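You operate a simulated robot arm through the tools that you are given. There is no shell and no other tool. Be economical: measure what you need, move in short steps, check, and stop when the job is done.

You run a simulated two-armed robot. Do the job below in one go: nothing can be reset, and whatever is moved stays where it is left.

## Task
Bring the purple bundle over in the red basket, put it in the loader's hopper, switch on, dial its value.
Fine: Bundle and basket start on the wall desk; the basket ends on the yellow mat.

Only the result counts: the job must be done as asked and must still hold three seconds after the hand-in. Knocking over, shifting, dropping, spilling or breaking anything else fails it.

## Robot
Two 6-joint arms with two-finger parallel grippers on one trunk, on a base that drives. Base frame: it is fixed to the floor where the robot stands at the start and does not move with it; the origin is under the middle of the robot, x ahead of it, y to its left, z up; the surface under the hand at the start is at about z = 0.75. Readings come in m, rad, newtons and seconds.
The left shoulder is at the start at [0.28, 0.185, 1.03], the right one opposite. With the tool pointing down near the work surface each hand reaches from about 0.54 to 0.94 m from the robot's upright axis, wherever it stands, measured 20 degrees to its own side. Places, roughly: cassette loader dial [-1.4, 0.1, 0.8]; cassette loader hopper [-1.6, -0.2, 0.9]; cassette loader power switch [-1.3, 0.1, 0.8]; cassette loader start key [-1.3, 0.1, 0.8]; inside of the red basket on the wall desk [0.5, 0.6, 0.8]; yellow mat [-1.4, 0.4, 0.8]. Payload 1.57 kg a hand.
Tool frame (each hand has its own): the origin (TCP) lies between the finger pads and is the grasp point; the fingertips stand 0.03 m ahead of it; z points along the fingers, y is the line along which they close. The gripper opens to 0.08 m. The fingers are 0.017 m wide and 0.012 m thick; the gripper's body (0.04 by 0.082 m) begins 0.08 m behind the TCP.
Orientation is that of the tool frame in the base frame, as a unit quaternion [x, y, z, w]. With the fingers straight down and closing along the base's y, the tool's x points along the base's -x, its y along +y and its z along -z.

## Interface
- The arms move only by the tool servo_tool. It takes "left_motion", "right_motion" or both (then of equal length, played together; a hand with none holds still); each is a list of rows, each a list of 6 numbers: the shift along the base's x, y, z in m, then the turn, a rotation vector about the base's x, y, z in rad. In form: [[tx, ty, tz, wx, wy, wz], ...]. A call has 1 to 10 rows; each row is the pose to reach, as a shift and turn from the pose commanded when the call began. "left_hand" and "right_hand" are, for a hand that has rows, the opening, from 0 (shut) to 1 (fully open), set as the call begins (left out, the last holds). A row lasts 0.2 s, in which the tool goes at most 0.05 m and 0.15 rad; a call with a longer step from one row to the next is refused whole, and so is a gripper value outside its range. A pose out of reach is approached as far as the arm can. The call stops where the force on the tool passes 40 N (or 10 N more than at its start, if that is more) or the arm is blocked; 0.2 s more then pass. The fingers move at their own pace (about 0.153 m/s each) and stop on an object; they squeeze with about 27 N. The grip force told is the motor's: it shows also when the fingers shut on nothing. Time passes only in rows, and 0.2 s behind the last, so rows that repeat a pose let the fingers close. It gives the time, the measured TCP pose, the force on the tool (base axes), the opening and the grip force at its end, in the units of the frame above (readings bear some noise), with the torque about the TCP (base axes, N m) and any sound that the robot's microphone picked up.
- Cameras (640 x 400 px; columns grow to the right, rows downward): "scene" is now at [0.2166, 0.04, 1.4575]; the picture's right is [0.56, -0.83, 0.00], its down [-0.69, -0.47, -0.55] and it looks along [0.45, 0.31, -0.84] (base axes); focal length 296 px, centre (320, 200). "left" rides on the left gripper at [0.072, 0.007, -0.122] in its tool frame; the picture's right is [-0.09, 1.00, 0.00], its down [-0.84, -0.08, -0.54] and it looks along [-0.54, -0.05, 0.84] (tool axes); focal length 238 px, centre (320, 200). "right" rides on the right gripper at [0.072, -0.007, -0.122] in its tool frame; the picture's right is [0.09, 1.00, 0.00], its down [-0.84, 0.08, -0.54] and it looks along [-0.54, 0.05, 0.84] (tool axes); focal length 238 px, centre (320, 200). There is no depth. A picture from a camera that has moved, and an enlarged one, comes with that camera's place and axes in the base frame and with its lens.
- grab_frame(camera): a new picture of that camera. The clock stands still meanwhile.
- lift_body(by): slides the trunk up (or, below 0, down) by that many m; the arms and the scene camera ride with it, the base frame stays. It gives what a move gives, with no picture.
- drive_base(legs): drives the robot by 1 to 6 legs, each [ahead, turn to the left] in m and rad, along the robot's own axes; the way and the turn of a leg run together, so that a leg with both is an arc; at most 1.5 m and 3.142 rad a leg. The arms and the cameras ride along, it lands a little off, and it stops where it bumps. It gives what a move gives.
- aim_head(pan, tilt): turns the head with the scene camera to pan (to the left, within 1.501 rad either way) and tilt (down, from -0.506 to 1.204), counted from straight ahead of the robot. It gives what a move gives.
- close_up(camera, box): a new picture of the part [left, top, right, bottom] of that camera's present view, enlarged. The clock stands still meanwhile.
- job_done(): hands the job in; it is judged then, once.

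Work in short steps. Places have to be worked out from the pictures, the camera data and where the tool is seen: move nearer, look again, correct. Check each grasp and each placing, and mend what went wrong. You have 120 turns and 108 pictures in all, those below and enlarged ones among them. Open the grippers and draw the arms clear of the work before you hand the job in, unless the task says otherwise; then end with one line.

The tools are called after "Call:" by a JSON object that holds its "name" and its "arguments". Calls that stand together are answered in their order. servo_tool: Moves the arms, as the interface text tells. Its arguments: {"type":"object","properties":{"left_motion":{"type":"array"},"left_hand":{"type":"number"},"right_motion":{"type":"array"},"right_hand":{"type":"number"}},"required":[]} The other tools are called the same way: lift_body (by) slides the trunk up or down; drive_base (legs) drives the base; aim_head (pan, tilt) turns the head that bears the scene camera; grab_frame (camera) takes a picture; close_up (camera, box) takes an enlarged picture of a part of a camera's view; job_done () hands the job in.

At the start:

```text
time: 0.0
left_tcp_pos: [0.3668, 0.4382, 1.091]
left_tcp_rot: [-0.001, 1.0, 0.0, 0.001]
left_wrist_force: [0.4, -0.6, 0.0]
left_torque: [-0.03, -0.01, 0.0]
left_opening: 0.0802
left_finger_force: 0.0
right_tcp_pos: [0.6219, 0.0134, 1.1095]
right_tcp_rot: [-0.001, 1.0, -0.001, 0.0]
right_wrist_force: [0.2, -0.2, 0.4]
right_torque: [-0.04, 0.0, -0.03]
right_opening: 0.0799
right_finger_force: 0.0
trunk travel left (down, up): [-0.725, 0.265]
robot x, y, heading: [0.0002, 0.0003, -0.0]
head pan, tilt: [0.595, 0.993]
```

scene: 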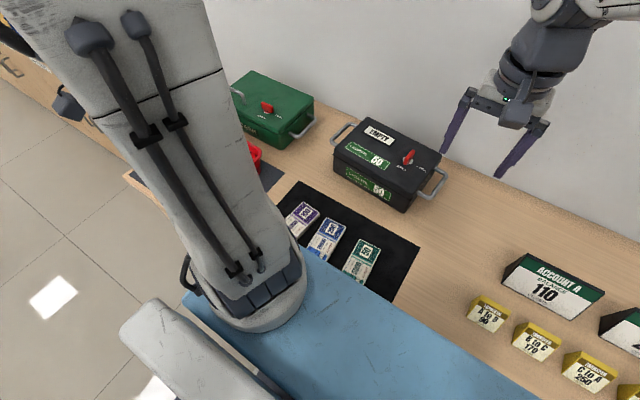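
right: 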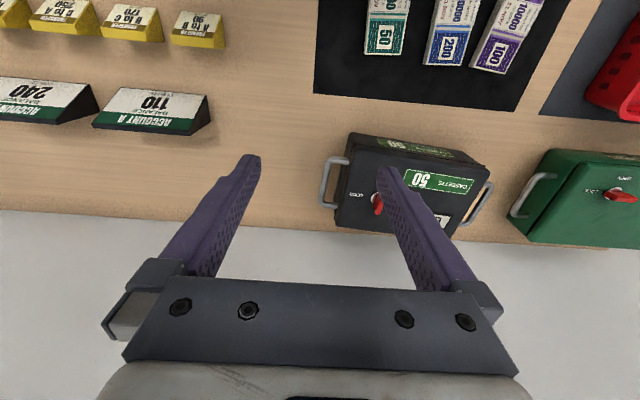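
left: 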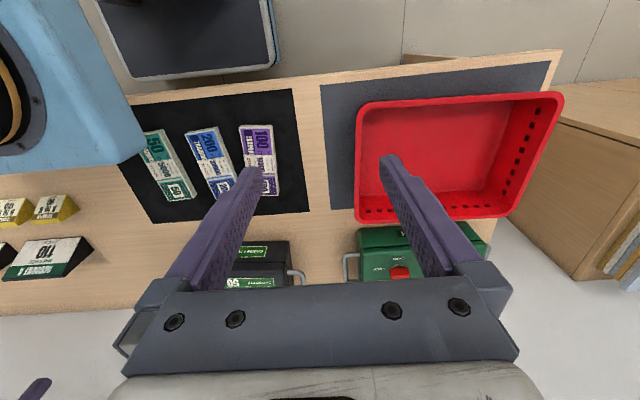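

I start by enlarging the bundles and the basket in the left camera, which sees both.

Call:
{"name": "close_up", "arguments": {"camera": "left", "box": [120, 80, 320, 205]}}

Call:
{"name": "close_up", "arguments": {"camera": "left", "box": [300, 40, 620, 240]}}

Call:
{"name": "close_up", "arguments": {"camera": "scene", "box": [220, 60, 480, 290]}}

```text
3.20 times, centred on (220, 142) of left
camera zoom: at [0.2943, 0.4446, 1.2124], right [0.09, 1.0, 0.0], down [0.84, -0.08, 0.54], along [0.54, -0.05, -0.84], focal length 763 px, centre (640, 384)
```

zoom: 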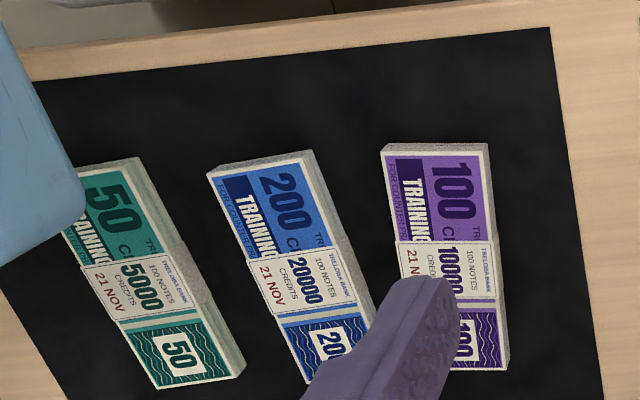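

```text
2.00 times, centred on (460, 140) of left
camera zoom: at [0.2943, 0.4446, 1.2124], right [0.09, 1.0, 0.0], down [0.84, -0.08, 0.54], along [0.54, -0.05, -0.84], focal length 477 px, centre (40, 320)
```

zoom: 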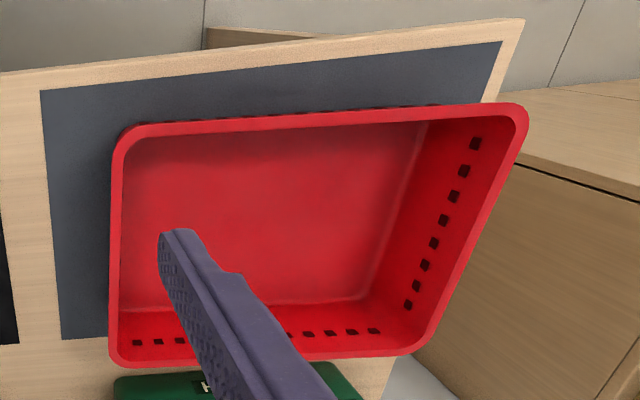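

```text
1.74 times, centred on (350, 175) of scene
camera zoom: at [0.2166, 0.04, 1.4575], right [0.56, -0.83, 0.0], down [-0.69, -0.47, -0.55], along [0.45, 0.31, -0.84], focal length 515 px, centre (268, 244)
```

zoom: 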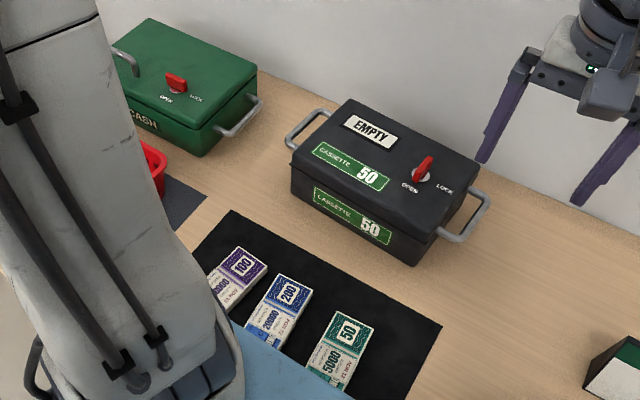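

The purple bundle (100) lies near [0.475, 0.308], 6 cm wide, long along x; the basket is about 0.21 x 0.29 m. I look left and behind with the head to see the free floor and the loader.

Call:
{"name": "aim_head", "arguments": {"pan": 1.0, "tilt": 0.7}}

Call:
{"name": "grab_frame", "arguments": {"camera": "scene"}}

Call:
{"name": "aim_head", "arguments": {"pan": 1.5, "tilt": 0.5}}

Call:
{"name": "grab_frame", "arguments": {"camera": "scene"}}

```text
time: 0.9
left_tcp_pos: [0.3675, 0.4385, 1.0909]
left_tcp_rot: [0.0, 1.0, 0.0, 0.0]
left_wrist_force: [0.6, 0.0, -0.5]
left_torque: [0.03, 0.02, -0.03]
left_opening: 0.0798
left_finger_force: 0.0
right_tcp_pos: [0.6212, 0.0146, 1.1089]
right_tcp_rot: [0.001, 1.0, 0.0, 0.0]
right_wrist_force: [1.1, 0.0, 0.1]
right_torque: [-0.02, 0.03, 0.0]
right_opening: 0.0799
right_finger_force: 0.1
trunk travel left (down, up): [-0.725, 0.265]
robot x, y, heading: [-0.0007, -0.0005, -0.002]
head pan, tilt: [1.0, 0.7]
```

```text
101 pictures are left
camera scene: at [0.2045, 0.0721, 1.4803], right [0.84, -0.54, 0.0], down [-0.35, -0.54, -0.76], along [0.41, 0.64, -0.64], focal length 296 px, centre (320, 200)
```

scene: 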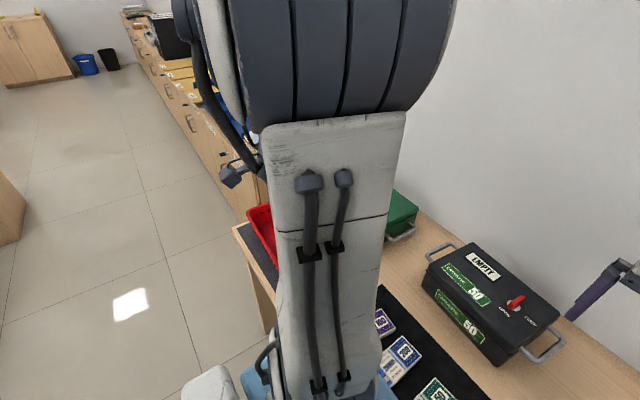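

```text
time: 1.8
left_tcp_pos: [0.3666, 0.4388, 1.0905]
left_tcp_rot: [0.0, 1.0, 0.0, 0.0]
left_wrist_force: [-0.5, 0.5, -0.2]
left_torque: [-0.01, 0.0, 0.0]
left_opening: 0.0799
left_finger_force: 0.0
right_tcp_pos: [0.6216, 0.0134, 1.1087]
right_tcp_rot: [-0.001, 1.0, -0.001, 0.0]
right_wrist_force: [0.4, 0.3, -0.2]
right_torque: [-0.02, -0.02, 0.01]
right_opening: 0.0801
right_finger_force: 0.1
trunk travel left (down, up): [-0.725, 0.265]
robot x, y, heading: [0.0017, 0.0005, -0.003]
head pan, tilt: [1.499, 0.499]
```

```text
100 pictures are left
camera scene: at [0.1652, 0.0914, 1.498], right [1.0, -0.07, 0.0], down [-0.03, -0.48, -0.88], along [0.06, 0.88, -0.48], focal length 296 px, centre (320, 200)
```

scene: 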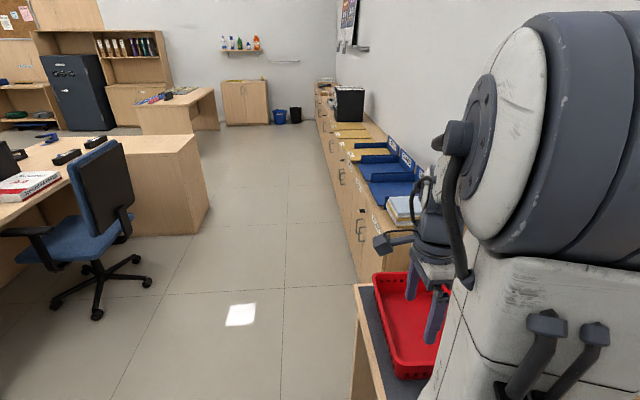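

The floor in front of the desks is free. I shift the robot so it faces the desk square-on in front of the basket (about x=-0.2, y=0.61), so both hands can reach basket and the right hand the bundle.

Call:
{"name": "drive_base", "arguments": {"legs": [[-0.25, 0], [0, 1.571], [0.61, 0], [0, -1.571], [0.05, 0]]}}

Call:
{"name": "aim_head", "arguments": {"pan": 0.0, "tilt": 0.8}}

Call:
{"name": "grab_frame", "arguments": {"camera": "scene"}}

Call:
{"name": "grab_frame", "arguments": {"camera": "right"}}

Call:
{"name": "grab_frame", "arguments": {"camera": "left"}}

```text
time: 14.8
left_tcp_pos: [0.1803, 1.0394, 1.0911]
left_tcp_rot: [0.007, 1.0, 0.0, 0.001]
left_wrist_force: [-0.2, 0.4, -0.3]
left_torque: [-0.04, 0.0, -0.01]
left_opening: 0.0798
left_finger_force: 0.0
right_tcp_pos: [0.4291, 0.6106, 1.1096]
right_tcp_rot: [0.007, 1.0, -0.001, -0.001]
right_wrist_force: [-0.4, 0.4, 1.3]
right_torque: [-0.02, -0.02, 0.03]
right_opening: 0.08
right_finger_force: 0.0
trunk travel left (down, up): [-0.725, 0.265]
robot x, y, heading: [-0.1944, 0.6086, -0.011]
head pan, tilt: [1.499, 0.499]
```

```text
time: 16.4
left_tcp_pos: [0.1807, 1.0395, 1.0913]
left_tcp_rot: [0.007, 1.0, 0.0, -0.001]
left_wrist_force: [0.8, 1.1, -0.2]
left_torque: [0.03, -0.01, -0.01]
left_opening: 0.0803
left_finger_force: 0.1
right_tcp_pos: [0.4305, 0.6115, 1.1094]
right_tcp_rot: [0.007, 1.0, 0.0, 0.0]
right_wrist_force: [-0.3, 0.2, 0.7]
right_torque: [-0.02, 0.01, -0.02]
right_opening: 0.08
right_finger_force: 0.0
trunk travel left (down, up): [-0.725, 0.265]
robot x, y, heading: [-0.187, 0.608, -0.011]
head pan, tilt: [0.0, 0.799]
```

```text
99 pictures are left
camera scene: at [0.0476, 0.604, 1.4721], right [-0.01, -1.0, 0.0], down [-0.72, 0.01, -0.7], along [0.7, -0.01, -0.72], focal length 296 px, centre (320, 200)
```

scene: 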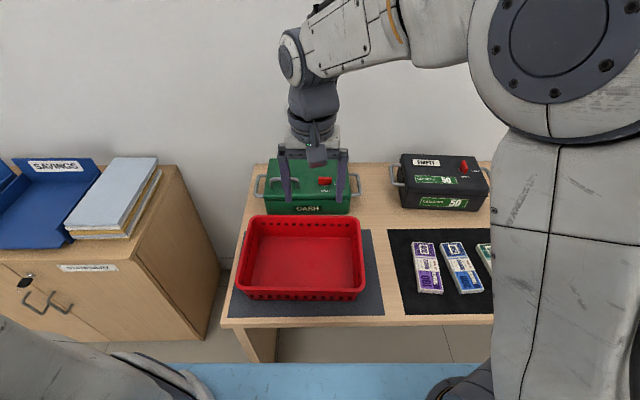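

```text
98 pictures are left
camera right: at [0.3602, 0.6042, 1.2308], right [-0.08, 1.0, 0.0], down [0.84, 0.07, 0.54], along [0.54, 0.04, -0.84], focal length 238 px, centre (320, 200)
```

right: 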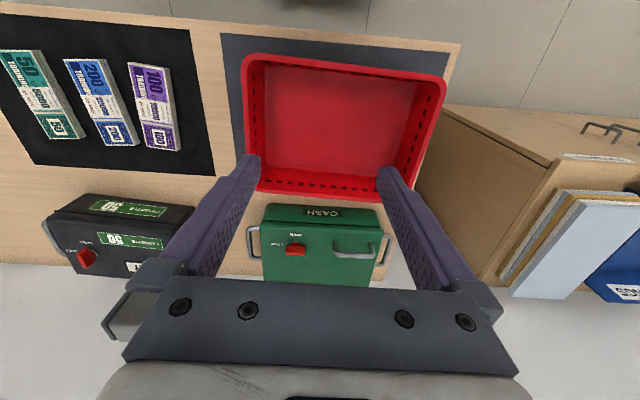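

```text
97 pictures are left
camera left: at [0.1088, 1.0463, 1.2124], right [0.11, 0.99, 0.0], down [0.84, -0.09, 0.54], along [0.54, -0.06, -0.84], focal length 238 px, centre (320, 200)
```

left: 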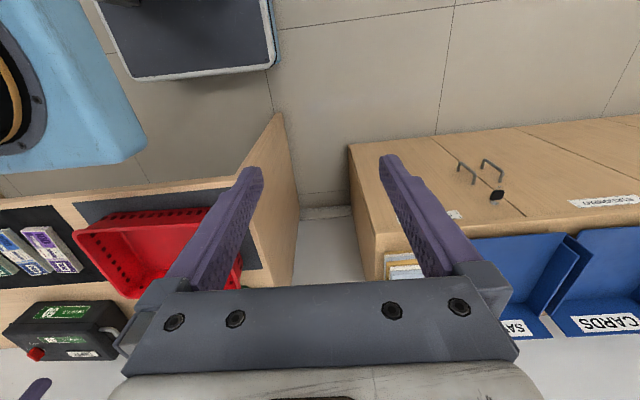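

Bundle recomputed at about [0.477, 0.31], lying at about -0.15 rad. I move the right hand above it and look again.

Call:
{"name": "servo_tool", "arguments": {"right_motion": [[0.006, -0.038, -0.01, 0, 0, -0.017], [0.012, -0.076, -0.03, 0, 0, -0.034], [0.018, -0.114, -0.05, 0, 0, -0.051], [0.024, -0.152, -0.07, 0, 0, -0.068], [0.03, -0.19, -0.09, 0, 0, -0.085], [0.036, -0.228, -0.11, 0, 0, -0.102], [0.042, -0.266, -0.13, 0, 0, -0.119], [0.047, -0.302, -0.15, 0, 0, -0.136], [0.047, -0.302, -0.17, 0, 0, -0.136]], "right_hand": 1}}

Call:
{"name": "grab_frame", "arguments": {"camera": "right"}}

Call:
{"name": "grab_frame", "arguments": {"camera": "scene"}}

```text
time: 18.4
left_tcp_pos: [0.1809, 1.0384, 1.0907]
left_tcp_rot: [0.007, 1.0, 0.0, 0.0]
left_wrist_force: [0.3, 0.6, 0.4]
left_torque: [0.02, -0.04, -0.03]
left_opening: 0.0801
left_finger_force: 0.1
right_tcp_pos: [0.4774, 0.3082, 0.9396]
right_tcp_rot: [0.075, 0.997, -0.001, 0.0]
right_wrist_force: [-0.4, -0.8, 0.4]
right_torque: [0.01, 0.02, 0.01]
right_opening: 0.0798
right_finger_force: 0.2
trunk travel left (down, up): [-0.725, 0.265]
robot x, y, heading: [-0.1862, 0.6057, -0.012]
head pan, tilt: [0.0, 0.799]
```

```text
96 pictures are left
camera right: at [0.4068, 0.3115, 1.0608], right [0.06, 1.0, 0.0], down [0.84, -0.05, 0.54], along [0.54, -0.03, -0.84], focal length 238 px, centre (320, 200)
```

right: 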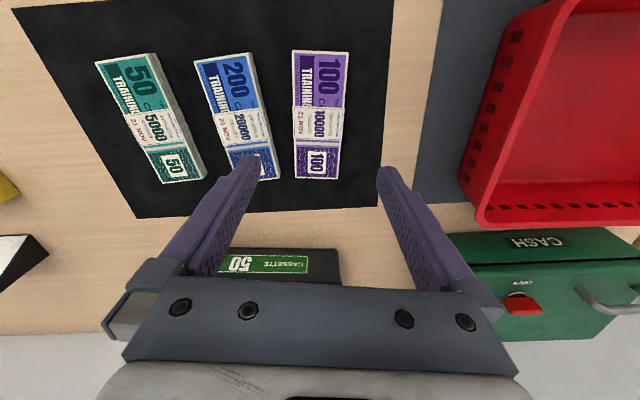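

```text
95 pictures are left
camera scene: at [0.0475, 0.6037, 1.4721], right [-0.01, -1.0, 0.0], down [-0.72, 0.01, -0.7], along [0.7, -0.01, -0.72], focal length 296 px, centre (320, 200)
```

scene: 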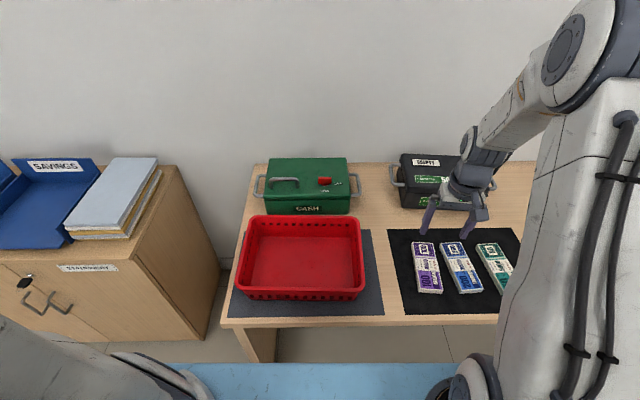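

The bundle centre is about [0.483, 0.306], centred between the fingers. I descend until the tips are just above the mat.

Call:
{"name": "servo_tool", "arguments": {"right_motion": [[0.005, -0.002, -0.05, 0, 0, 0.03], [0.005, -0.002, -0.1, 0, 0, 0.03], [0.005, -0.002, -0.14, 0, 0, 0.03], [0.005, -0.002, -0.153, 0, 0, 0.03]]}}

Call:
{"name": "grab_frame", "arguments": {"camera": "right"}}

```text
refused: row 1 steps farther than a row can; nothing moved
```

```text
94 pictures are left
camera right: at [0.4068, 0.3115, 1.0608], right [0.06, 1.0, 0.0], down [0.84, -0.05, 0.54], along [0.54, -0.03, -0.84], focal length 238 px, centre (320, 200)
```

right: 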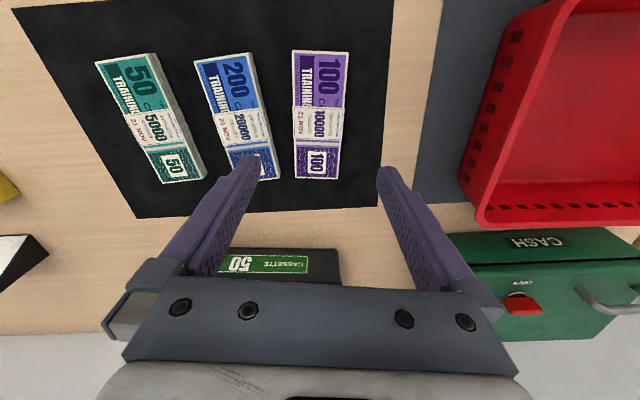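

The first row was a hair too long; same descent with shorter steps.

Call:
{"name": "servo_tool", "arguments": {"right_motion": [[0.005, -0.002, -0.045, 0, 0, 0.03], [0.005, -0.002, -0.09, 0, 0, 0.03], [0.005, -0.002, -0.13, 0, 0, 0.03], [0.005, -0.002, -0.153, 0, 0, 0.03]]}}

Call:
{"name": "grab_frame", "arguments": {"camera": "right"}}

```text
time: 19.4
left_tcp_pos: [0.1805, 1.0389, 1.091]
left_tcp_rot: [0.006, 1.0, 0.0, 0.0]
left_wrist_force: [-0.3, -0.1, 0.2]
left_torque: [0.03, -0.02, 0.01]
left_opening: 0.0801
left_finger_force: 0.1
right_tcp_pos: [0.4813, 0.3067, 0.786]
right_tcp_rot: [0.06, 0.998, 0.0, 0.001]
right_wrist_force: [-0.1, -0.1, 0.5]
right_torque: [0.0, 0.02, 0.02]
right_opening: 0.0798
right_finger_force: 0.2
trunk travel left (down, up): [-0.725, 0.265]
robot x, y, heading: [-0.1872, 0.6028, -0.016]
head pan, tilt: [0.0, 0.799]
```

```text
93 pictures are left
camera right: at [0.4109, 0.3077, 0.9074], right [0.03, 1.0, 0.0], down [0.84, -0.02, 0.54], along [0.54, -0.02, -0.84], focal length 238 px, centre (320, 200)
```

right: 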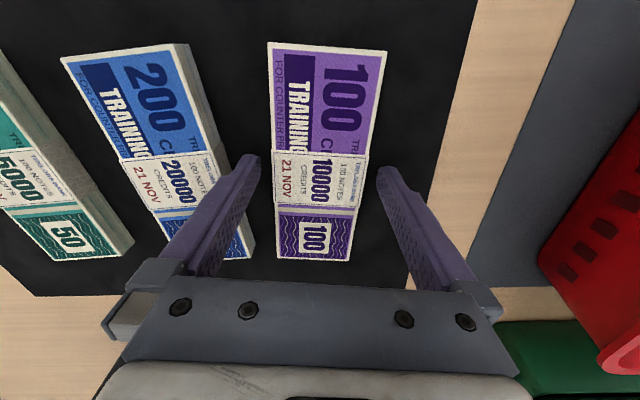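

The fingers straddle the bundle cleanly. Close, let it settle, then lift a little.

Call:
{"name": "servo_tool", "arguments": {"right_motion": [[0, 0, 0, 0, 0, 0], [0, 0, 0, 0, 0, 0], [0, 0, 0, 0, 0, 0]], "right_hand": 0}}

Call:
{"name": "servo_tool", "arguments": {"right_motion": [[0, 0, 0.04, 0, 0, 0], [0, 0, 0.08, 0, 0, 0], [0, 0, 0.12, 0, 0, 0], [0, 0, 0.16, 0, 0, 0], [0, 0, 0.2, 0, 0, 0]]}}

Call:
{"name": "grab_frame", "arguments": {"camera": "right"}}

Call:
{"name": "grab_frame", "arguments": {"camera": "scene"}}

```text
time: 20.2
left_tcp_pos: [0.181, 1.0387, 1.0906]
left_tcp_rot: [0.007, 1.0, 0.001, 0.0]
left_wrist_force: [0.3, 1.1, -0.1]
left_torque: [0.01, -0.02, 0.05]
left_opening: 0.0799
left_finger_force: 0.0
right_tcp_pos: [0.4814, 0.3052, 0.7855]
right_tcp_rot: [0.06, 0.998, -0.001, 0.0]
right_wrist_force: [0.0, -0.1, -0.2]
right_torque: [0.03, -0.09, -0.02]
right_opening: 0.0595
right_finger_force: 27.7
trunk travel left (down, up): [-0.725, 0.265]
robot x, y, heading: [-0.1947, 0.6058, -0.01]
head pan, tilt: [0.0, 0.799]
```

```text
time: 21.4
left_tcp_pos: [0.1808, 1.0392, 1.0911]
left_tcp_rot: [0.007, 1.0, 0.0, 0.0]
left_wrist_force: [0.1, -0.8, 0.1]
left_torque: [0.01, -0.02, -0.01]
left_opening: 0.0803
left_finger_force: 0.1
right_tcp_pos: [0.4795, 0.3043, 0.9841]
right_tcp_rot: [0.06, 0.998, 0.0, -0.001]
right_wrist_force: [0.8, -0.9, -0.8]
right_torque: [-0.02, 0.04, -0.01]
right_opening: 0.0594
right_finger_force: 26.9
trunk travel left (down, up): [-0.725, 0.265]
robot x, y, heading: [-0.1946, 0.6103, -0.012]
head pan, tilt: [0.0, 0.799]
```

```text
92 pictures are left
camera right: at [0.4092, 0.3058, 1.1058], right [0.03, 1.0, 0.0], down [0.84, -0.02, 0.54], along [0.54, -0.01, -0.84], focal length 238 px, centre (320, 200)
```

right: 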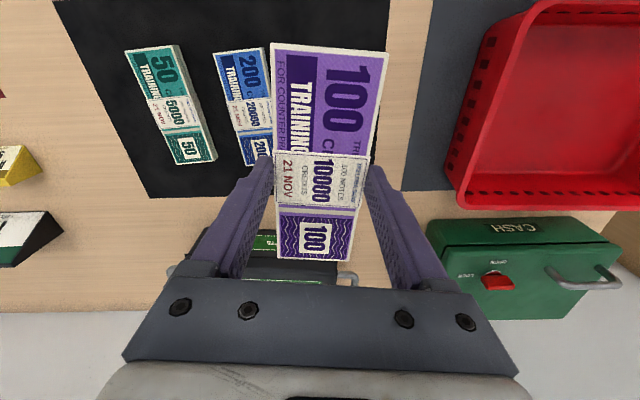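

```text
91 pictures are left
camera scene: at [0.0478, 0.6038, 1.472], right [-0.01, -1.0, 0.0], down [-0.72, 0.01, -0.7], along [0.7, -0.01, -0.72], focal length 296 px, centre (320, 200)
```

scene: 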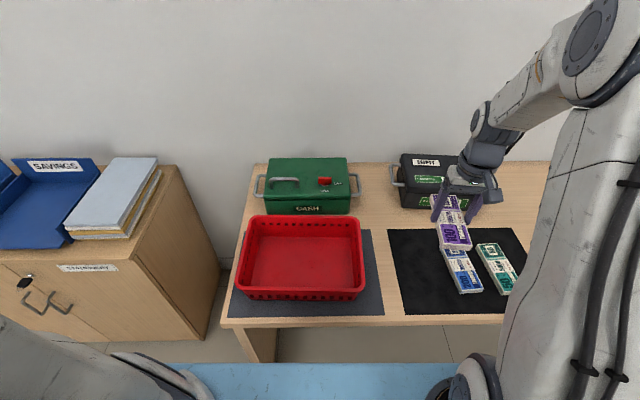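

Bundle held (0.06 m wide, 27 N). Basket centre judged at about [0.50, 0.645]; I carry the bundle over it.

Call:
{"name": "servo_tool", "arguments": {"right_motion": [[0.002, 0.043, 0, 0, 0, 0], [0.004, 0.086, 0, 0, 0, 0], [0.006, 0.129, 0, 0, 0, 0], [0.008, 0.172, 0, 0, 0, 0], [0.01, 0.215, 0, 0, 0, 0], [0.012, 0.258, 0, 0, 0, 0], [0.014, 0.3, 0, 0, 0, 0], [0.016, 0.341, 0, 0, 0, 0], [0.016, 0.341, -0.03, 0, 0, 0.0]]}}

Call:
{"name": "grab_frame", "arguments": {"camera": "right"}}

Call:
{"name": "grab_frame", "arguments": {"camera": "scene"}}

```text
time: 23.4
left_tcp_pos: [0.1812, 1.0382, 1.0907]
left_tcp_rot: [0.006, 1.0, 0.0, 0.0]
left_wrist_force: [-0.9, 0.0, -0.2]
left_torque: [-0.01, 0.03, 0.01]
left_opening: 0.0802
left_finger_force: 0.0
right_tcp_pos: [0.4984, 0.6465, 0.9586]
right_tcp_rot: [0.06, 0.998, 0.001, 0.0]
right_wrist_force: [0.3, -0.4, -1.3]
right_torque: [-0.01, 0.0, 0.0]
right_opening: 0.0595
right_finger_force: 26.8
trunk travel left (down, up): [-0.725, 0.265]
robot x, y, heading: [-0.1926, 0.6069, -0.012]
head pan, tilt: [0.0, 0.799]
```

```text
90 pictures are left
camera right: at [0.4285, 0.6484, 1.0794], right [0.03, 1.0, 0.0], down [0.84, -0.02, 0.54], along [0.54, -0.02, -0.84], focal length 238 px, centre (320, 200)
```

right: 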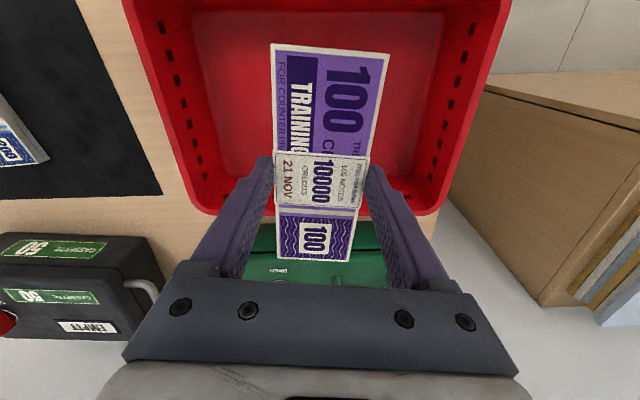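

```text
89 pictures are left
camera scene: at [0.0474, 0.6041, 1.4721], right [-0.01, -1.0, 0.0], down [-0.72, 0.01, -0.7], along [0.7, -0.01, -0.72], focal length 296 px, centre (320, 200)
```

scene: 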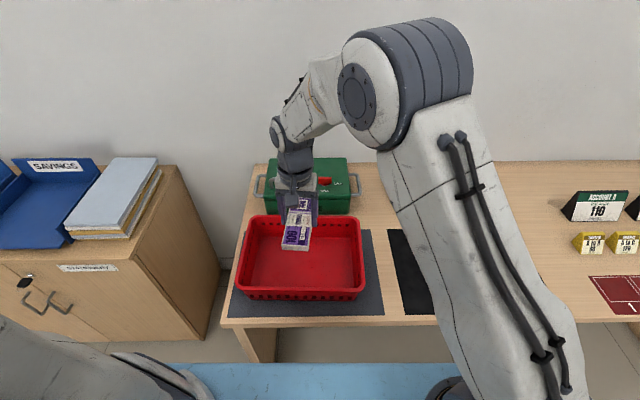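

I zoom on the basket's inside to judge whether the bundle fits lengthwise along x.

Call:
{"name": "close_up", "arguments": {"camera": "scene", "box": [220, 170, 390, 320]}}

Call:
{"name": "close_up", "arguments": {"camera": "left", "box": [60, 180, 300, 330]}}

```text
2.67 times, centred on (305, 245) of scene
camera zoom: at [0.0474, 0.6041, 1.4721], right [-0.01, -1.0, 0.0], down [-0.72, 0.01, -0.7], along [0.7, -0.01, -0.72], focal length 789 px, centre (360, 80)
```

zoom: 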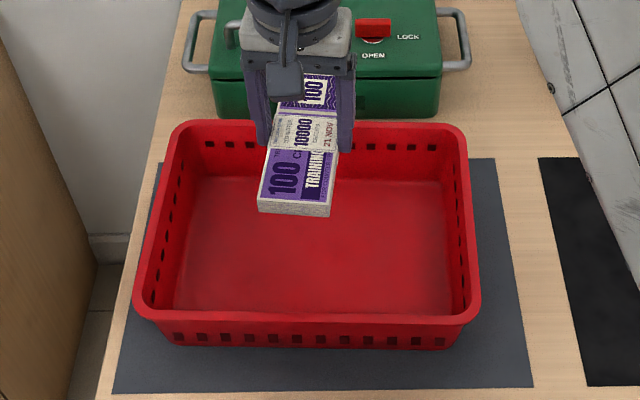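

```text
2.67 times, centred on (180, 255) of left
camera zoom: at [0.1087, 1.0464, 1.2124], right [0.11, 0.99, 0.0], down [0.84, -0.09, 0.54], along [0.54, -0.06, -0.84], focal length 636 px, centre (693, 53)
```

zoom: 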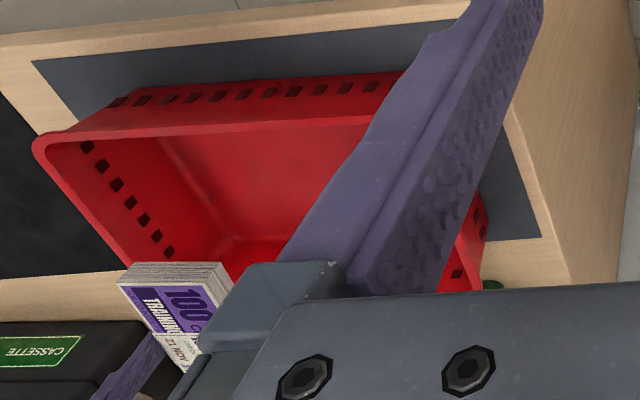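

The floor inside spans roughly x 0.397–0.590, y 0.50–0.77, so it fits at [0.494, 0.637]. I straighten it and lower it in.

Call:
{"name": "servo_tool", "arguments": {"right_motion": [[-0.004, -0.009, -0.03, 0, 0, 0.1], [-0.004, -0.009, -0.07, 0, 0, 0.1], [-0.004, -0.009, -0.11, 0, 0, 0.1], [-0.004, -0.009, -0.14, 0, 0, 0.1], [-0.004, -0.009, -0.155, 0, 0, 0.1]]}}

Call:
{"name": "close_up", "arguments": {"camera": "scene", "box": [220, 170, 390, 320]}}

Call:
{"name": "grab_frame", "arguments": {"camera": "right"}}

```text
time: 24.6
left_tcp_pos: [0.181, 1.0389, 1.0915]
left_tcp_rot: [0.007, 1.0, 0.0, 0.0]
left_wrist_force: [0.0, 0.7, -0.4]
left_torque: [0.02, -0.01, 0.01]
left_opening: 0.0803
left_finger_force: 0.2
right_tcp_pos: [0.493, 0.639, 0.8018]
right_tcp_rot: [0.009, 1.0, 0.001, 0.001]
right_wrist_force: [-0.6, 0.2, -0.5]
right_torque: [-0.01, 0.02, -0.05]
right_opening: 0.0593
right_finger_force: 27.1
trunk travel left (down, up): [-0.725, 0.265]
robot x, y, heading: [-0.1919, 0.6105, -0.013]
head pan, tilt: [0.0, 0.799]
```

```text
2.67 times, centred on (305, 245) of scene
camera zoom: at [0.0476, 0.604, 1.4721], right [-0.01, -1.0, 0.0], down [-0.72, 0.01, -0.7], along [0.7, -0.01, -0.72], focal length 789 px, centre (360, 80)
```

zoom: 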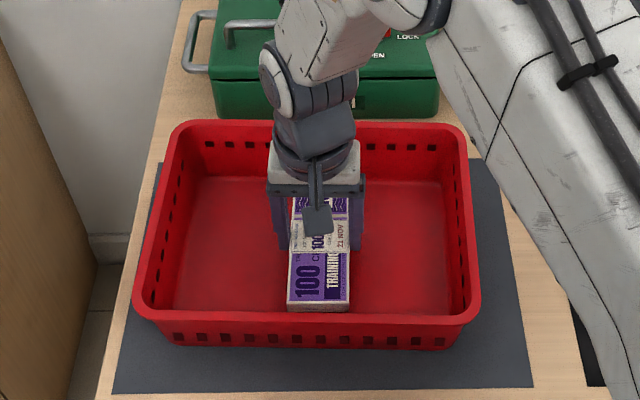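

```text
85 pictures are left
camera right: at [0.4227, 0.6331, 0.9236], right [-0.07, 1.0, 0.0], down [0.84, 0.06, 0.54], along [0.54, 0.04, -0.84], focal length 238 px, centre (320, 200)
```

right: 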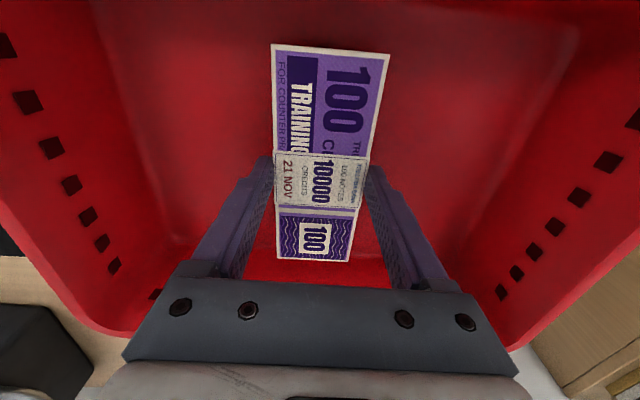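

It is inside with room on all sides. I lower the last few millimetres until I feel the floor.

Call:
{"name": "servo_tool", "arguments": {"right_motion": [[0, 0, -0.004, 0, 0, 0], [0, 0, -0.007, 0, 0, 0], [0, 0, -0.009, 0, 0, 0]]}}

```text
time: 25.4
left_tcp_pos: [0.1813, 1.0381, 1.0898]
left_tcp_rot: [0.007, 1.0, 0.0, 0.0]
left_wrist_force: [0.0, 0.4, -0.1]
left_torque: [0.0, -0.02, 0.0]
left_opening: 0.0799
left_finger_force: 0.1
right_tcp_pos: [0.4928, 0.6388, 0.7928]
right_tcp_rot: [0.01, 1.0, -0.001, 0.0]
right_wrist_force: [-0.1, -0.1, -0.6]
right_torque: [0.0, 0.01, 0.03]
right_opening: 0.0594
right_finger_force: 27.3
trunk travel left (down, up): [-0.725, 0.265]
robot x, y, heading: [-0.1897, 0.6055, -0.014]
head pan, tilt: [0.0, 0.799]
```

No contact yet; a further 4 mm in small steps, then I open.

Call:
{"name": "servo_tool", "arguments": {"right_motion": [[0, 0, -0.002, 0, 0, 0], [0, 0, -0.004, 0, 0, 0]]}}

Call:
{"name": "servo_tool", "arguments": {"right_motion": [[0, 0, 0, 0, 0, 0], [0, 0, 0, 0, 0, 0], [0, 0, 0.03, 0, 0, 0], [0, 0, 0.075, 0, 0, 0], [0, 0, 0.12, 0, 0, 0], [0, 0, 0.165, 0, 0, 0]], "right_hand": 1}}

Call:
{"name": "grab_frame", "arguments": {"camera": "right"}}

```text
time: 26.0
left_tcp_pos: [0.1814, 1.0391, 1.0915]
left_tcp_rot: [0.007, 1.0, 0.0, 0.0]
left_wrist_force: [-0.4, 0.0, -0.1]
left_torque: [-0.01, 0.03, 0.03]
left_opening: 0.0802
left_finger_force: 0.0
right_tcp_pos: [0.4936, 0.6401, 0.7902]
right_tcp_rot: [0.01, 1.0, 0.0, 0.001]
right_wrist_force: [-3.1, -1.6, 12.5]
right_torque: [-0.07, -0.04, 0.02]
right_opening: 0.0593
right_finger_force: 26.5
trunk travel left (down, up): [-0.725, 0.265]
robot x, y, heading: [-0.1884, 0.6047, -0.011]
head pan, tilt: [0.0, 0.799]
```

```text
time: 27.4
left_tcp_pos: [0.1813, 1.0378, 1.0916]
left_tcp_rot: [0.007, 1.0, 0.0, 0.0]
left_wrist_force: [0.1, 0.4, -0.3]
left_torque: [-0.01, 0.0, -0.01]
left_opening: 0.0798
left_finger_force: 0.1
right_tcp_pos: [0.4916, 0.6408, 0.9543]
right_tcp_rot: [0.01, 1.0, 0.001, 0.0]
right_wrist_force: [0.6, 0.1, 0.1]
right_torque: [-0.04, 0.03, -0.01]
right_opening: 0.08
right_finger_force: 0.0
trunk travel left (down, up): [-0.725, 0.265]
robot x, y, heading: [-0.1909, 0.6052, -0.009]
head pan, tilt: [0.0, 0.799]
```

```text
84 pictures are left
camera right: at [0.4216, 0.6341, 1.076], right [-0.07, 1.0, 0.0], down [0.84, 0.06, 0.54], along [0.54, 0.04, -0.84], focal length 238 px, centre (320, 200)
```

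right: 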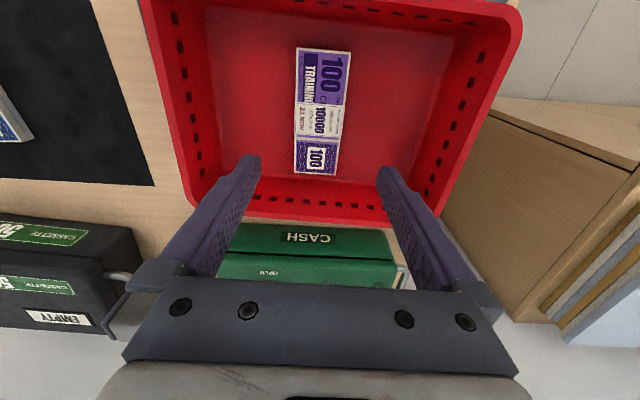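

The bundle lies in the basket. Now I bring both hands above the middles of the short walls (rims at about y=0.487 and y=0.792), still high.

Call:
{"name": "servo_tool", "arguments": {"right_motion": [[0.001, -0.04, 0, 0, 0, 0], [0.003, -0.08, 0, 0, 0, 0], [0.004, -0.12, 0, 0, 0, 0], [0.005, -0.154, 0, 0, 0, 0], [0.005, -0.154, -0.01, 0, 0, 0], [0.005, -0.154, -0.02, 0, 0, 0], [0.005, -0.154, -0.02, 0, 0, 0], [0.005, -0.154, -0.02, 0, 0, 0], [0.005, -0.154, -0.02, 0, 0, 0], [0.005, -0.154, -0.02, 0, 0, 0]], "left_motion": [[0.037, -0.028, 0, 0, 0, 0], [0.074, -0.056, 0, 0, 0, 0], [0.111, -0.085, 0, 0, 0, 0], [0.148, -0.114, -0.01, 0, 0, 0], [0.185, -0.143, -0.02, 0, 0, 0], [0.222, -0.172, -0.03, 0, 0, 0], [0.258, -0.2, -0.05, 0, 0, 0], [0.29, -0.226, -0.075, 0, 0, 0], [0.316, -0.247, -0.11, 0, 0, 0], [0.316, -0.247, -0.15, 0, 0, 0]], "left_hand": 1, "right_hand": 1}}

Call:
{"name": "grab_frame", "arguments": {"camera": "right"}}

Call:
{"name": "grab_frame", "arguments": {"camera": "left"}}

Call:
{"name": "close_up", "arguments": {"camera": "scene", "box": [200, 120, 410, 320]}}

```text
time: 29.6
left_tcp_pos: [0.4979, 0.7923, 0.9415]
left_tcp_rot: [0.006, 1.0, 0.0, 0.0]
left_wrist_force: [-0.1, 0.0, -0.2]
left_torque: [-0.01, 0.02, -0.01]
left_opening: 0.0798
left_finger_force: 0.2
right_tcp_pos: [0.4987, 0.4843, 0.934]
right_tcp_rot: [0.01, 1.0, -0.001, 0.0]
right_wrist_force: [-0.3, 0.3, 0.6]
right_torque: [0.04, -0.02, 0.01]
right_opening: 0.0802
right_finger_force: 0.0
trunk travel left (down, up): [-0.725, 0.265]
robot x, y, heading: [-0.1935, 0.607, -0.005]
head pan, tilt: [0.0, 0.799]
```

```text
83 pictures are left
camera right: at [0.4296, 0.479, 1.0554], right [-0.07, 1.0, 0.0], down [0.84, 0.06, 0.54], along [0.54, 0.04, -0.84], focal length 238 px, centre (320, 200)
```

right: 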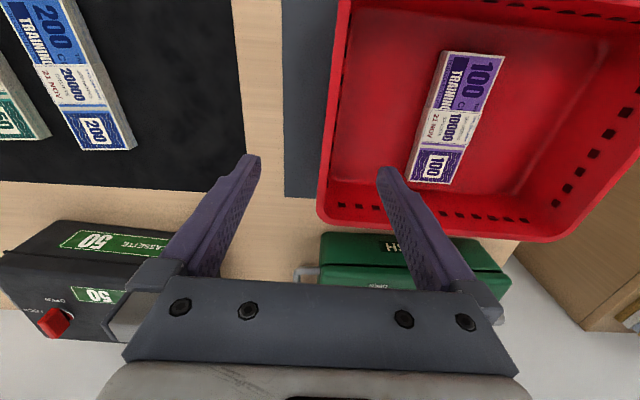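

```text
82 pictures are left
camera left: at [0.4258, 0.7996, 1.0627], right [0.11, 0.99, 0.0], down [0.84, -0.09, 0.54], along [0.54, -0.06, -0.84], focal length 238 px, centre (320, 200)
```

left: 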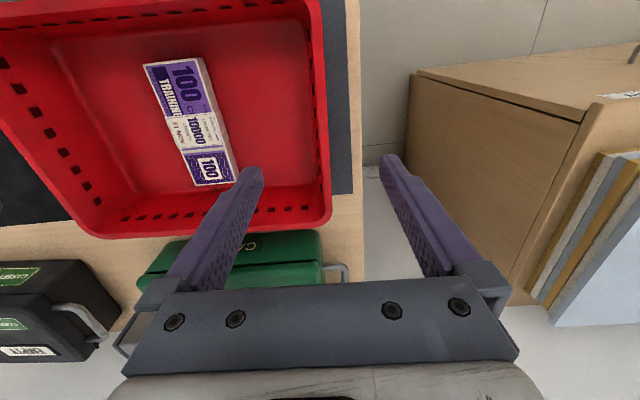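

```text
2.00 times, centred on (305, 220) of scene
camera zoom: at [0.0475, 0.6038, 1.4721], right [-0.01, -1.0, 0.0], down [-0.72, 0.01, -0.7], along [0.7, -0.01, -0.72], focal length 592 px, centre (350, 160)
```

zoom: 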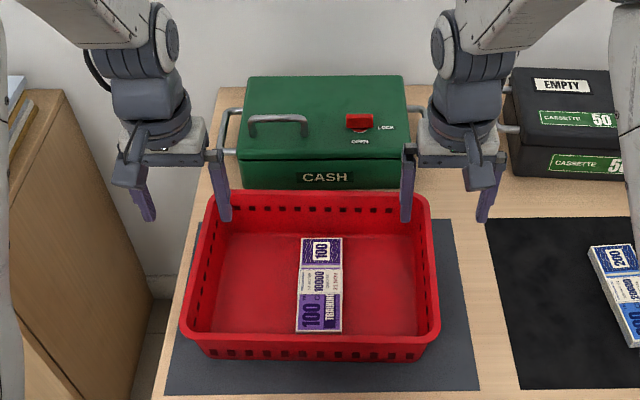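

Rim midlines now read y≈0.499 (right) and y≈0.796 (left). I centre the hands and lower to z≈0.87 to check the rim height.

Call:
{"name": "servo_tool", "arguments": {"right_motion": [[0, 0.015, -0.03, 0, 0, 0], [0, 0.015, -0.064, 0, 0, 0]], "left_motion": [[0, 0.003, -0.035, 0, 0, 0], [0, 0.003, -0.071, 0, 0, 0]]}}

Call:
{"name": "grab_frame", "arguments": {"camera": "right"}}

Call:
{"name": "grab_frame", "arguments": {"camera": "left"}}

Call:
{"name": "close_up", "arguments": {"camera": "scene", "box": [220, 170, 390, 320]}}

```text
time: 30.2
left_tcp_pos: [0.4955, 0.794, 0.8685]
left_tcp_rot: [0.007, 1.0, 0.0, 0.0]
left_wrist_force: [-0.6, -0.3, 1.0]
left_torque: [0.02, -0.01, 0.0]
left_opening: 0.0799
left_finger_force: 0.0
right_tcp_pos: [0.4985, 0.4995, 0.8705]
right_tcp_rot: [0.01, 1.0, 0.0, 0.0]
right_wrist_force: [-0.3, 0.3, 0.5]
right_torque: [0.02, -0.06, 0.01]
right_opening: 0.0801
right_finger_force: 0.1
trunk travel left (down, up): [-0.725, 0.265]
robot x, y, heading: [-0.1965, 0.6064, -0.009]
head pan, tilt: [0.0, 0.799]
```

```text
80 pictures are left
camera right: at [0.4287, 0.4943, 0.9916], right [-0.07, 1.0, 0.0], down [0.84, 0.06, 0.54], along [0.54, 0.04, -0.84], focal length 238 px, centre (320, 200)
```

right: 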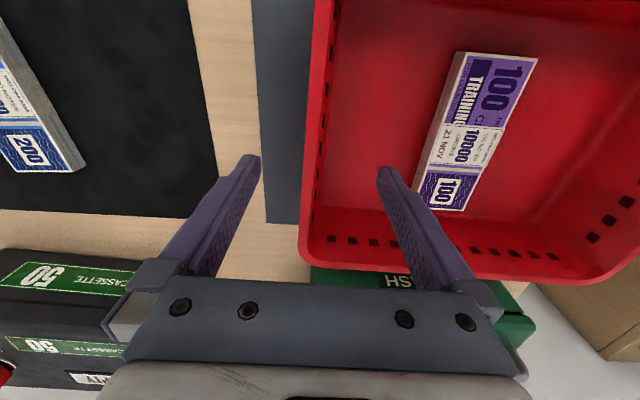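

```text
79 pictures are left
camera left: at [0.423, 0.8013, 0.9904], right [0.11, 0.99, 0.0], down [0.84, -0.09, 0.54], along [0.54, -0.06, -0.84], focal length 238 px, centre (320, 200)
```

left: 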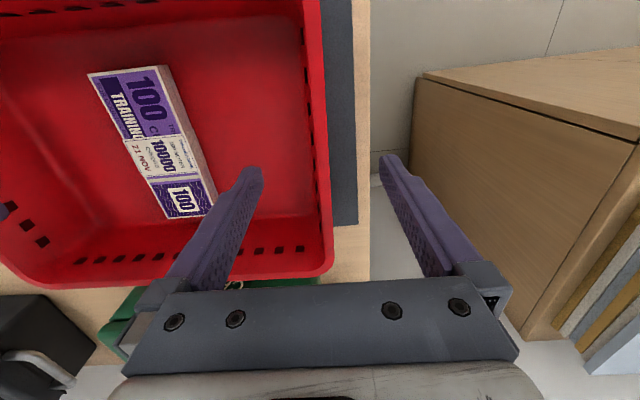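

```text
2.67 times, centred on (305, 245) of scene
camera zoom: at [0.0472, 0.6039, 1.4722], right [-0.01, -1.0, 0.0], down [-0.72, 0.01, -0.7], along [0.7, -0.01, -0.72], focal length 789 px, centre (360, 80)
```

zoom: 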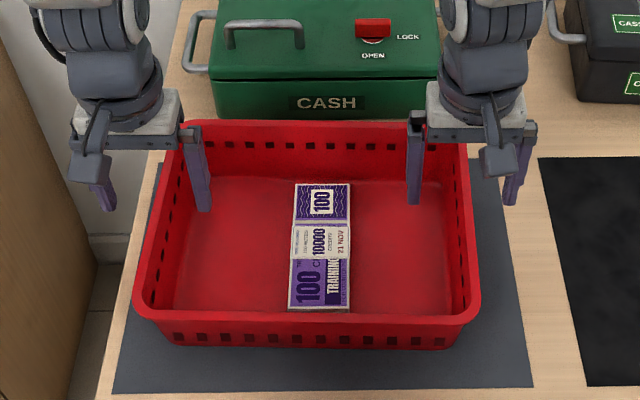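

Triangulating puts the rim at z≈0.84. I lower to TCP z≈0.835 and close both hands on the walls.

Call:
{"name": "servo_tool", "arguments": {"right_motion": [[0, 0, -0.018, 0, 0, 0], [0, 0, -0.036, 0, 0, 0]], "left_motion": [[0, 0, -0.017, 0, 0, 0], [0, 0, -0.034, 0, 0, 0]]}}

Call:
{"name": "servo_tool", "arguments": {"right_motion": [[0, 0, 0, 0, 0, 0], [0, 0, 0, 0, 0, 0], [0, 0, 0, 0, 0, 0]], "left_motion": [[0, 0, 0, 0, 0, 0], [0, 0, 0, 0, 0, 0], [0, 0, 0, 0, 0, 0]], "left_hand": 0, "right_hand": 0}}

Call:
{"name": "grab_frame", "arguments": {"camera": "right"}}

Call:
{"name": "grab_frame", "arguments": {"camera": "left"}}

```text
time: 30.8
left_tcp_pos: [0.4972, 0.7936, 0.8365]
left_tcp_rot: [0.007, 1.0, 0.001, 0.0]
left_wrist_force: [-0.6, 0.5, 0.5]
left_torque: [0.05, -0.01, 0.0]
left_opening: 0.0801
left_finger_force: 0.0
right_tcp_pos: [0.5001, 0.4989, 0.8332]
right_tcp_rot: [0.009, 1.0, 0.0, 0.0]
right_wrist_force: [-0.5, 0.4, 0.2]
right_torque: [-0.02, 0.0, -0.01]
right_opening: 0.0801
right_finger_force: 0.0
trunk travel left (down, up): [-0.725, 0.265]
robot x, y, heading: [-0.1908, 0.6071, -0.012]
head pan, tilt: [0.0, 0.799]
```

```text
time: 31.6
left_tcp_pos: [0.4964, 0.7932, 0.8351]
left_tcp_rot: [0.007, 1.0, 0.0, 0.0]
left_wrist_force: [-0.7, -9.3, 1.5]
left_torque: [-0.9, -0.03, -0.32]
left_opening: 0.0054
left_finger_force: 25.2
right_tcp_pos: [0.4998, 0.4996, 0.8332]
right_tcp_rot: [0.01, 1.0, 0.0, 0.001]
right_wrist_force: [1.4, 10.4, 0.4]
right_torque: [0.99, 0.28, -0.24]
right_opening: 0.0054
right_finger_force: 25.3
trunk travel left (down, up): [-0.725, 0.265]
robot x, y, heading: [-0.1928, 0.6064, -0.014]
head pan, tilt: [0.0, 0.799]
```

```text
77 pictures are left
camera right: at [0.4295, 0.4933, 0.9544], right [-0.07, 1.0, 0.0], down [0.84, 0.06, 0.54], along [0.54, 0.04, -0.84], focal length 238 px, centre (320, 200)
```

right: 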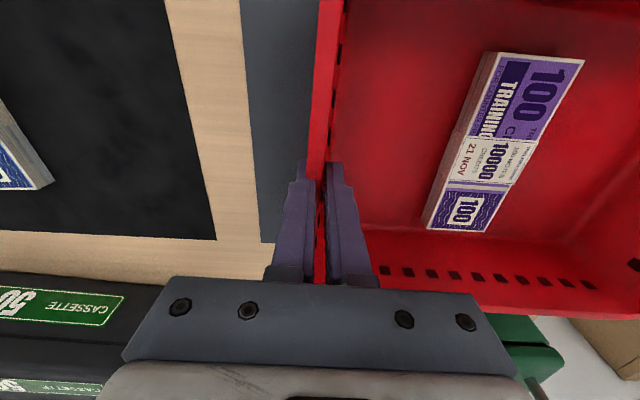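

```text
76 pictures are left
camera left: at [0.4242, 0.8013, 0.9572], right [0.11, 0.99, 0.0], down [0.84, -0.09, 0.54], along [0.54, -0.06, -0.84], focal length 238 px, centre (320, 200)
```

left: 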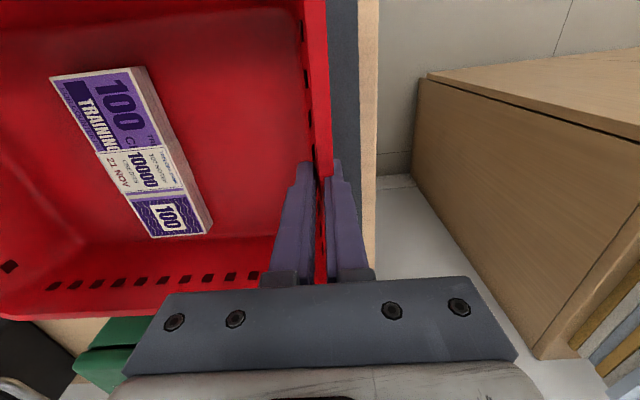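

Both grips hold (walls 5 mm thick) but pull the walls apart with ~10 N. I ease each hand 4 mm inward, then check the force.

Call:
{"name": "servo_tool", "arguments": {"right_motion": [[0, 0.004, 0, 0, 0, 0], [0, 0.004, 0, 0, 0, 0]], "left_motion": [[0, -0.004, 0, 0, 0, 0], [0, -0.004, 0, 0, 0, 0]]}}

```text
time: 32.2
left_tcp_pos: [0.4959, 0.7921, 0.8363]
left_tcp_rot: [0.006, 1.0, 0.001, -0.002]
left_wrist_force: [-2.4, 2.9, 1.5]
left_torque: [-0.71, -0.6, -0.33]
left_opening: 0.0054
left_finger_force: 25.8
right_tcp_pos: [0.4995, 0.4991, 0.8319]
right_tcp_rot: [0.012, 1.0, -0.001, 0.001]
right_wrist_force: [1.6, -3.3, 0.8]
right_torque: [0.77, 0.13, -0.24]
right_opening: 0.0052
right_finger_force: 25.5
trunk travel left (down, up): [-0.725, 0.265]
robot x, y, heading: [-0.1906, 0.6052, -0.005]
head pan, tilt: [0.0, 0.799]
stopped in row 2 (left hand): the force on the tool passed its limit at 42 N (the readings are from after the stop); the commanded pose is now the measured one
```

Forces are nearly balanced now (about 3 N). I lift both hands together a few centimetres.

Call:
{"name": "servo_tool", "arguments": {"right_motion": [[0, 0, 0.01, 0, 0, 0], [0, 0, 0.025, 0, 0, 0], [0, 0, 0.045, 0, 0, 0], [0, 0, 0.06, 0, 0, 0]], "left_motion": [[0, 0, 0.01, 0, 0, 0], [0, 0, 0.025, 0, 0, 0], [0, 0, 0.045, 0, 0, 0], [0, 0, 0.06, 0, 0, 0]]}}

Call:
{"name": "grab_frame", "arguments": {"camera": "scene"}}

```text
time: 33.2
left_tcp_pos: [0.4968, 0.7925, 0.8946]
left_tcp_rot: [0.005, 1.0, 0.001, -0.001]
left_wrist_force: [-2.4, 6.5, -2.4]
left_torque: [-0.62, 0.14, -0.36]
left_opening: 0.0049
left_finger_force: 25.3
right_tcp_pos: [0.5005, 0.4989, 0.8928]
right_tcp_rot: [0.011, 1.0, -0.001, 0.0]
right_wrist_force: [2.2, -6.6, -1.3]
right_torque: [0.72, -0.11, -0.27]
right_opening: 0.0053
right_finger_force: 25.7
trunk travel left (down, up): [-0.725, 0.265]
robot x, y, heading: [-0.1904, 0.6015, -0.012]
head pan, tilt: [0.0, 0.799]
```

```text
75 pictures are left
camera scene: at [0.0479, 0.604, 1.472], right [-0.01, -1.0, 0.0], down [-0.72, 0.01, -0.7], along [0.7, -0.01, -0.72], focal length 296 px, centre (320, 200)
```

scene: 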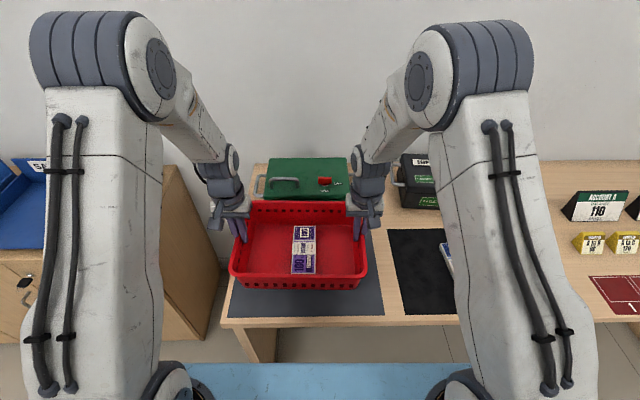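

Lifted level and light. I raise the trunk for clearance, back off and turn left a quarter, then look toward the loader.

Call:
{"name": "lift_body", "arguments": {"by": 0.15}}

Call:
{"name": "drive_base", "arguments": {"legs": [[-0.25, 0], [0, 1.571]]}}

Call:
{"name": "aim_head", "arguments": {"pan": 1.4, "tilt": 0.55}}

Call:
{"name": "grab_frame", "arguments": {"camera": "scene"}}

```text
time: 35.0
left_tcp_pos: [0.4971, 0.7936, 1.0447]
left_tcp_rot: [0.006, 1.0, 0.0, -0.001]
left_wrist_force: [-2.9, 10.8, -2.2]
left_torque: [-0.6, 0.13, -0.39]
left_opening: 0.0052
left_finger_force: 25.8
right_tcp_pos: [0.5, 0.4988, 1.0411]
right_tcp_rot: [0.011, 1.0, -0.001, -0.001]
right_wrist_force: [2.2, -10.9, -0.6]
right_torque: [0.67, -0.07, -0.31]
right_opening: 0.0054
right_finger_force: 26.0
trunk travel left (down, up): [-0.875, 0.115]
robot x, y, heading: [-0.1955, 0.6048, -0.008]
head pan, tilt: [0.0, 0.799]
```

```text
time: 40.6
left_tcp_pos: [-0.6424, 1.2937, 1.0449]
left_tcp_rot: [0.71, -0.704, 0.001, 0.001]
left_wrist_force: [-15.0, -2.1, -2.1]
left_torque: [-0.03, -0.51, -0.4]
left_opening: 0.005
left_finger_force: 26.0
right_tcp_pos: [-0.3492, 1.3014, 1.0412]
right_tcp_rot: [-0.706, 0.708, -0.001, 0.0]
right_wrist_force: [15.4, 2.9, -1.5]
right_torque: [-0.01, 0.64, -0.31]
right_opening: 0.0056
right_finger_force: 25.6
trunk travel left (down, up): [-0.875, 0.115]
robot x, y, heading: [-0.4412, 0.6093, 1.579]
head pan, tilt: [0.0, 0.799]
```

```text
time: 42.2
left_tcp_pos: [-0.6438, 1.2924, 1.0448]
left_tcp_rot: [0.711, -0.703, 0.0, 0.002]
left_wrist_force: [-3.5, -2.3, -2.6]
left_torque: [-0.22, -0.69, -0.38]
left_opening: 0.0053
left_finger_force: 25.5
right_tcp_pos: [-0.3491, 1.3039, 1.0405]
right_tcp_rot: [-0.706, 0.708, 0.0, 0.001]
right_wrist_force: [3.7, 2.2, -1.2]
right_torque: [0.23, 0.8, -0.28]
right_opening: 0.0053
right_finger_force: 25.8
trunk travel left (down, up): [-0.875, 0.115]
robot x, y, heading: [-0.4407, 0.6083, 1.581]
head pan, tilt: [1.4, 0.55]
```

```text
74 pictures are left
camera scene: at [-0.5332, 0.784, 1.6434], right [0.16, 0.99, 0.0], down [0.52, -0.08, -0.85], along [-0.84, 0.14, -0.52], focal length 296 px, centre (320, 200)
```

scene: 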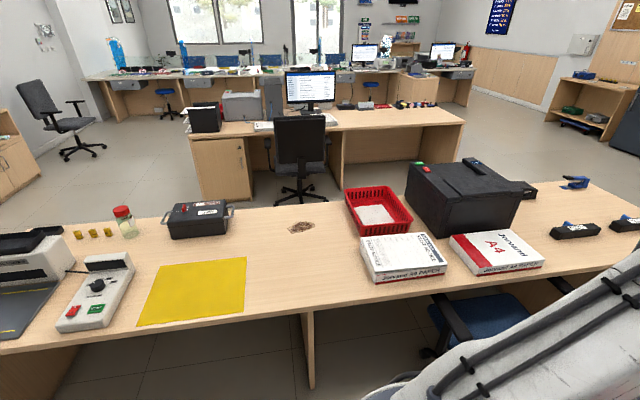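

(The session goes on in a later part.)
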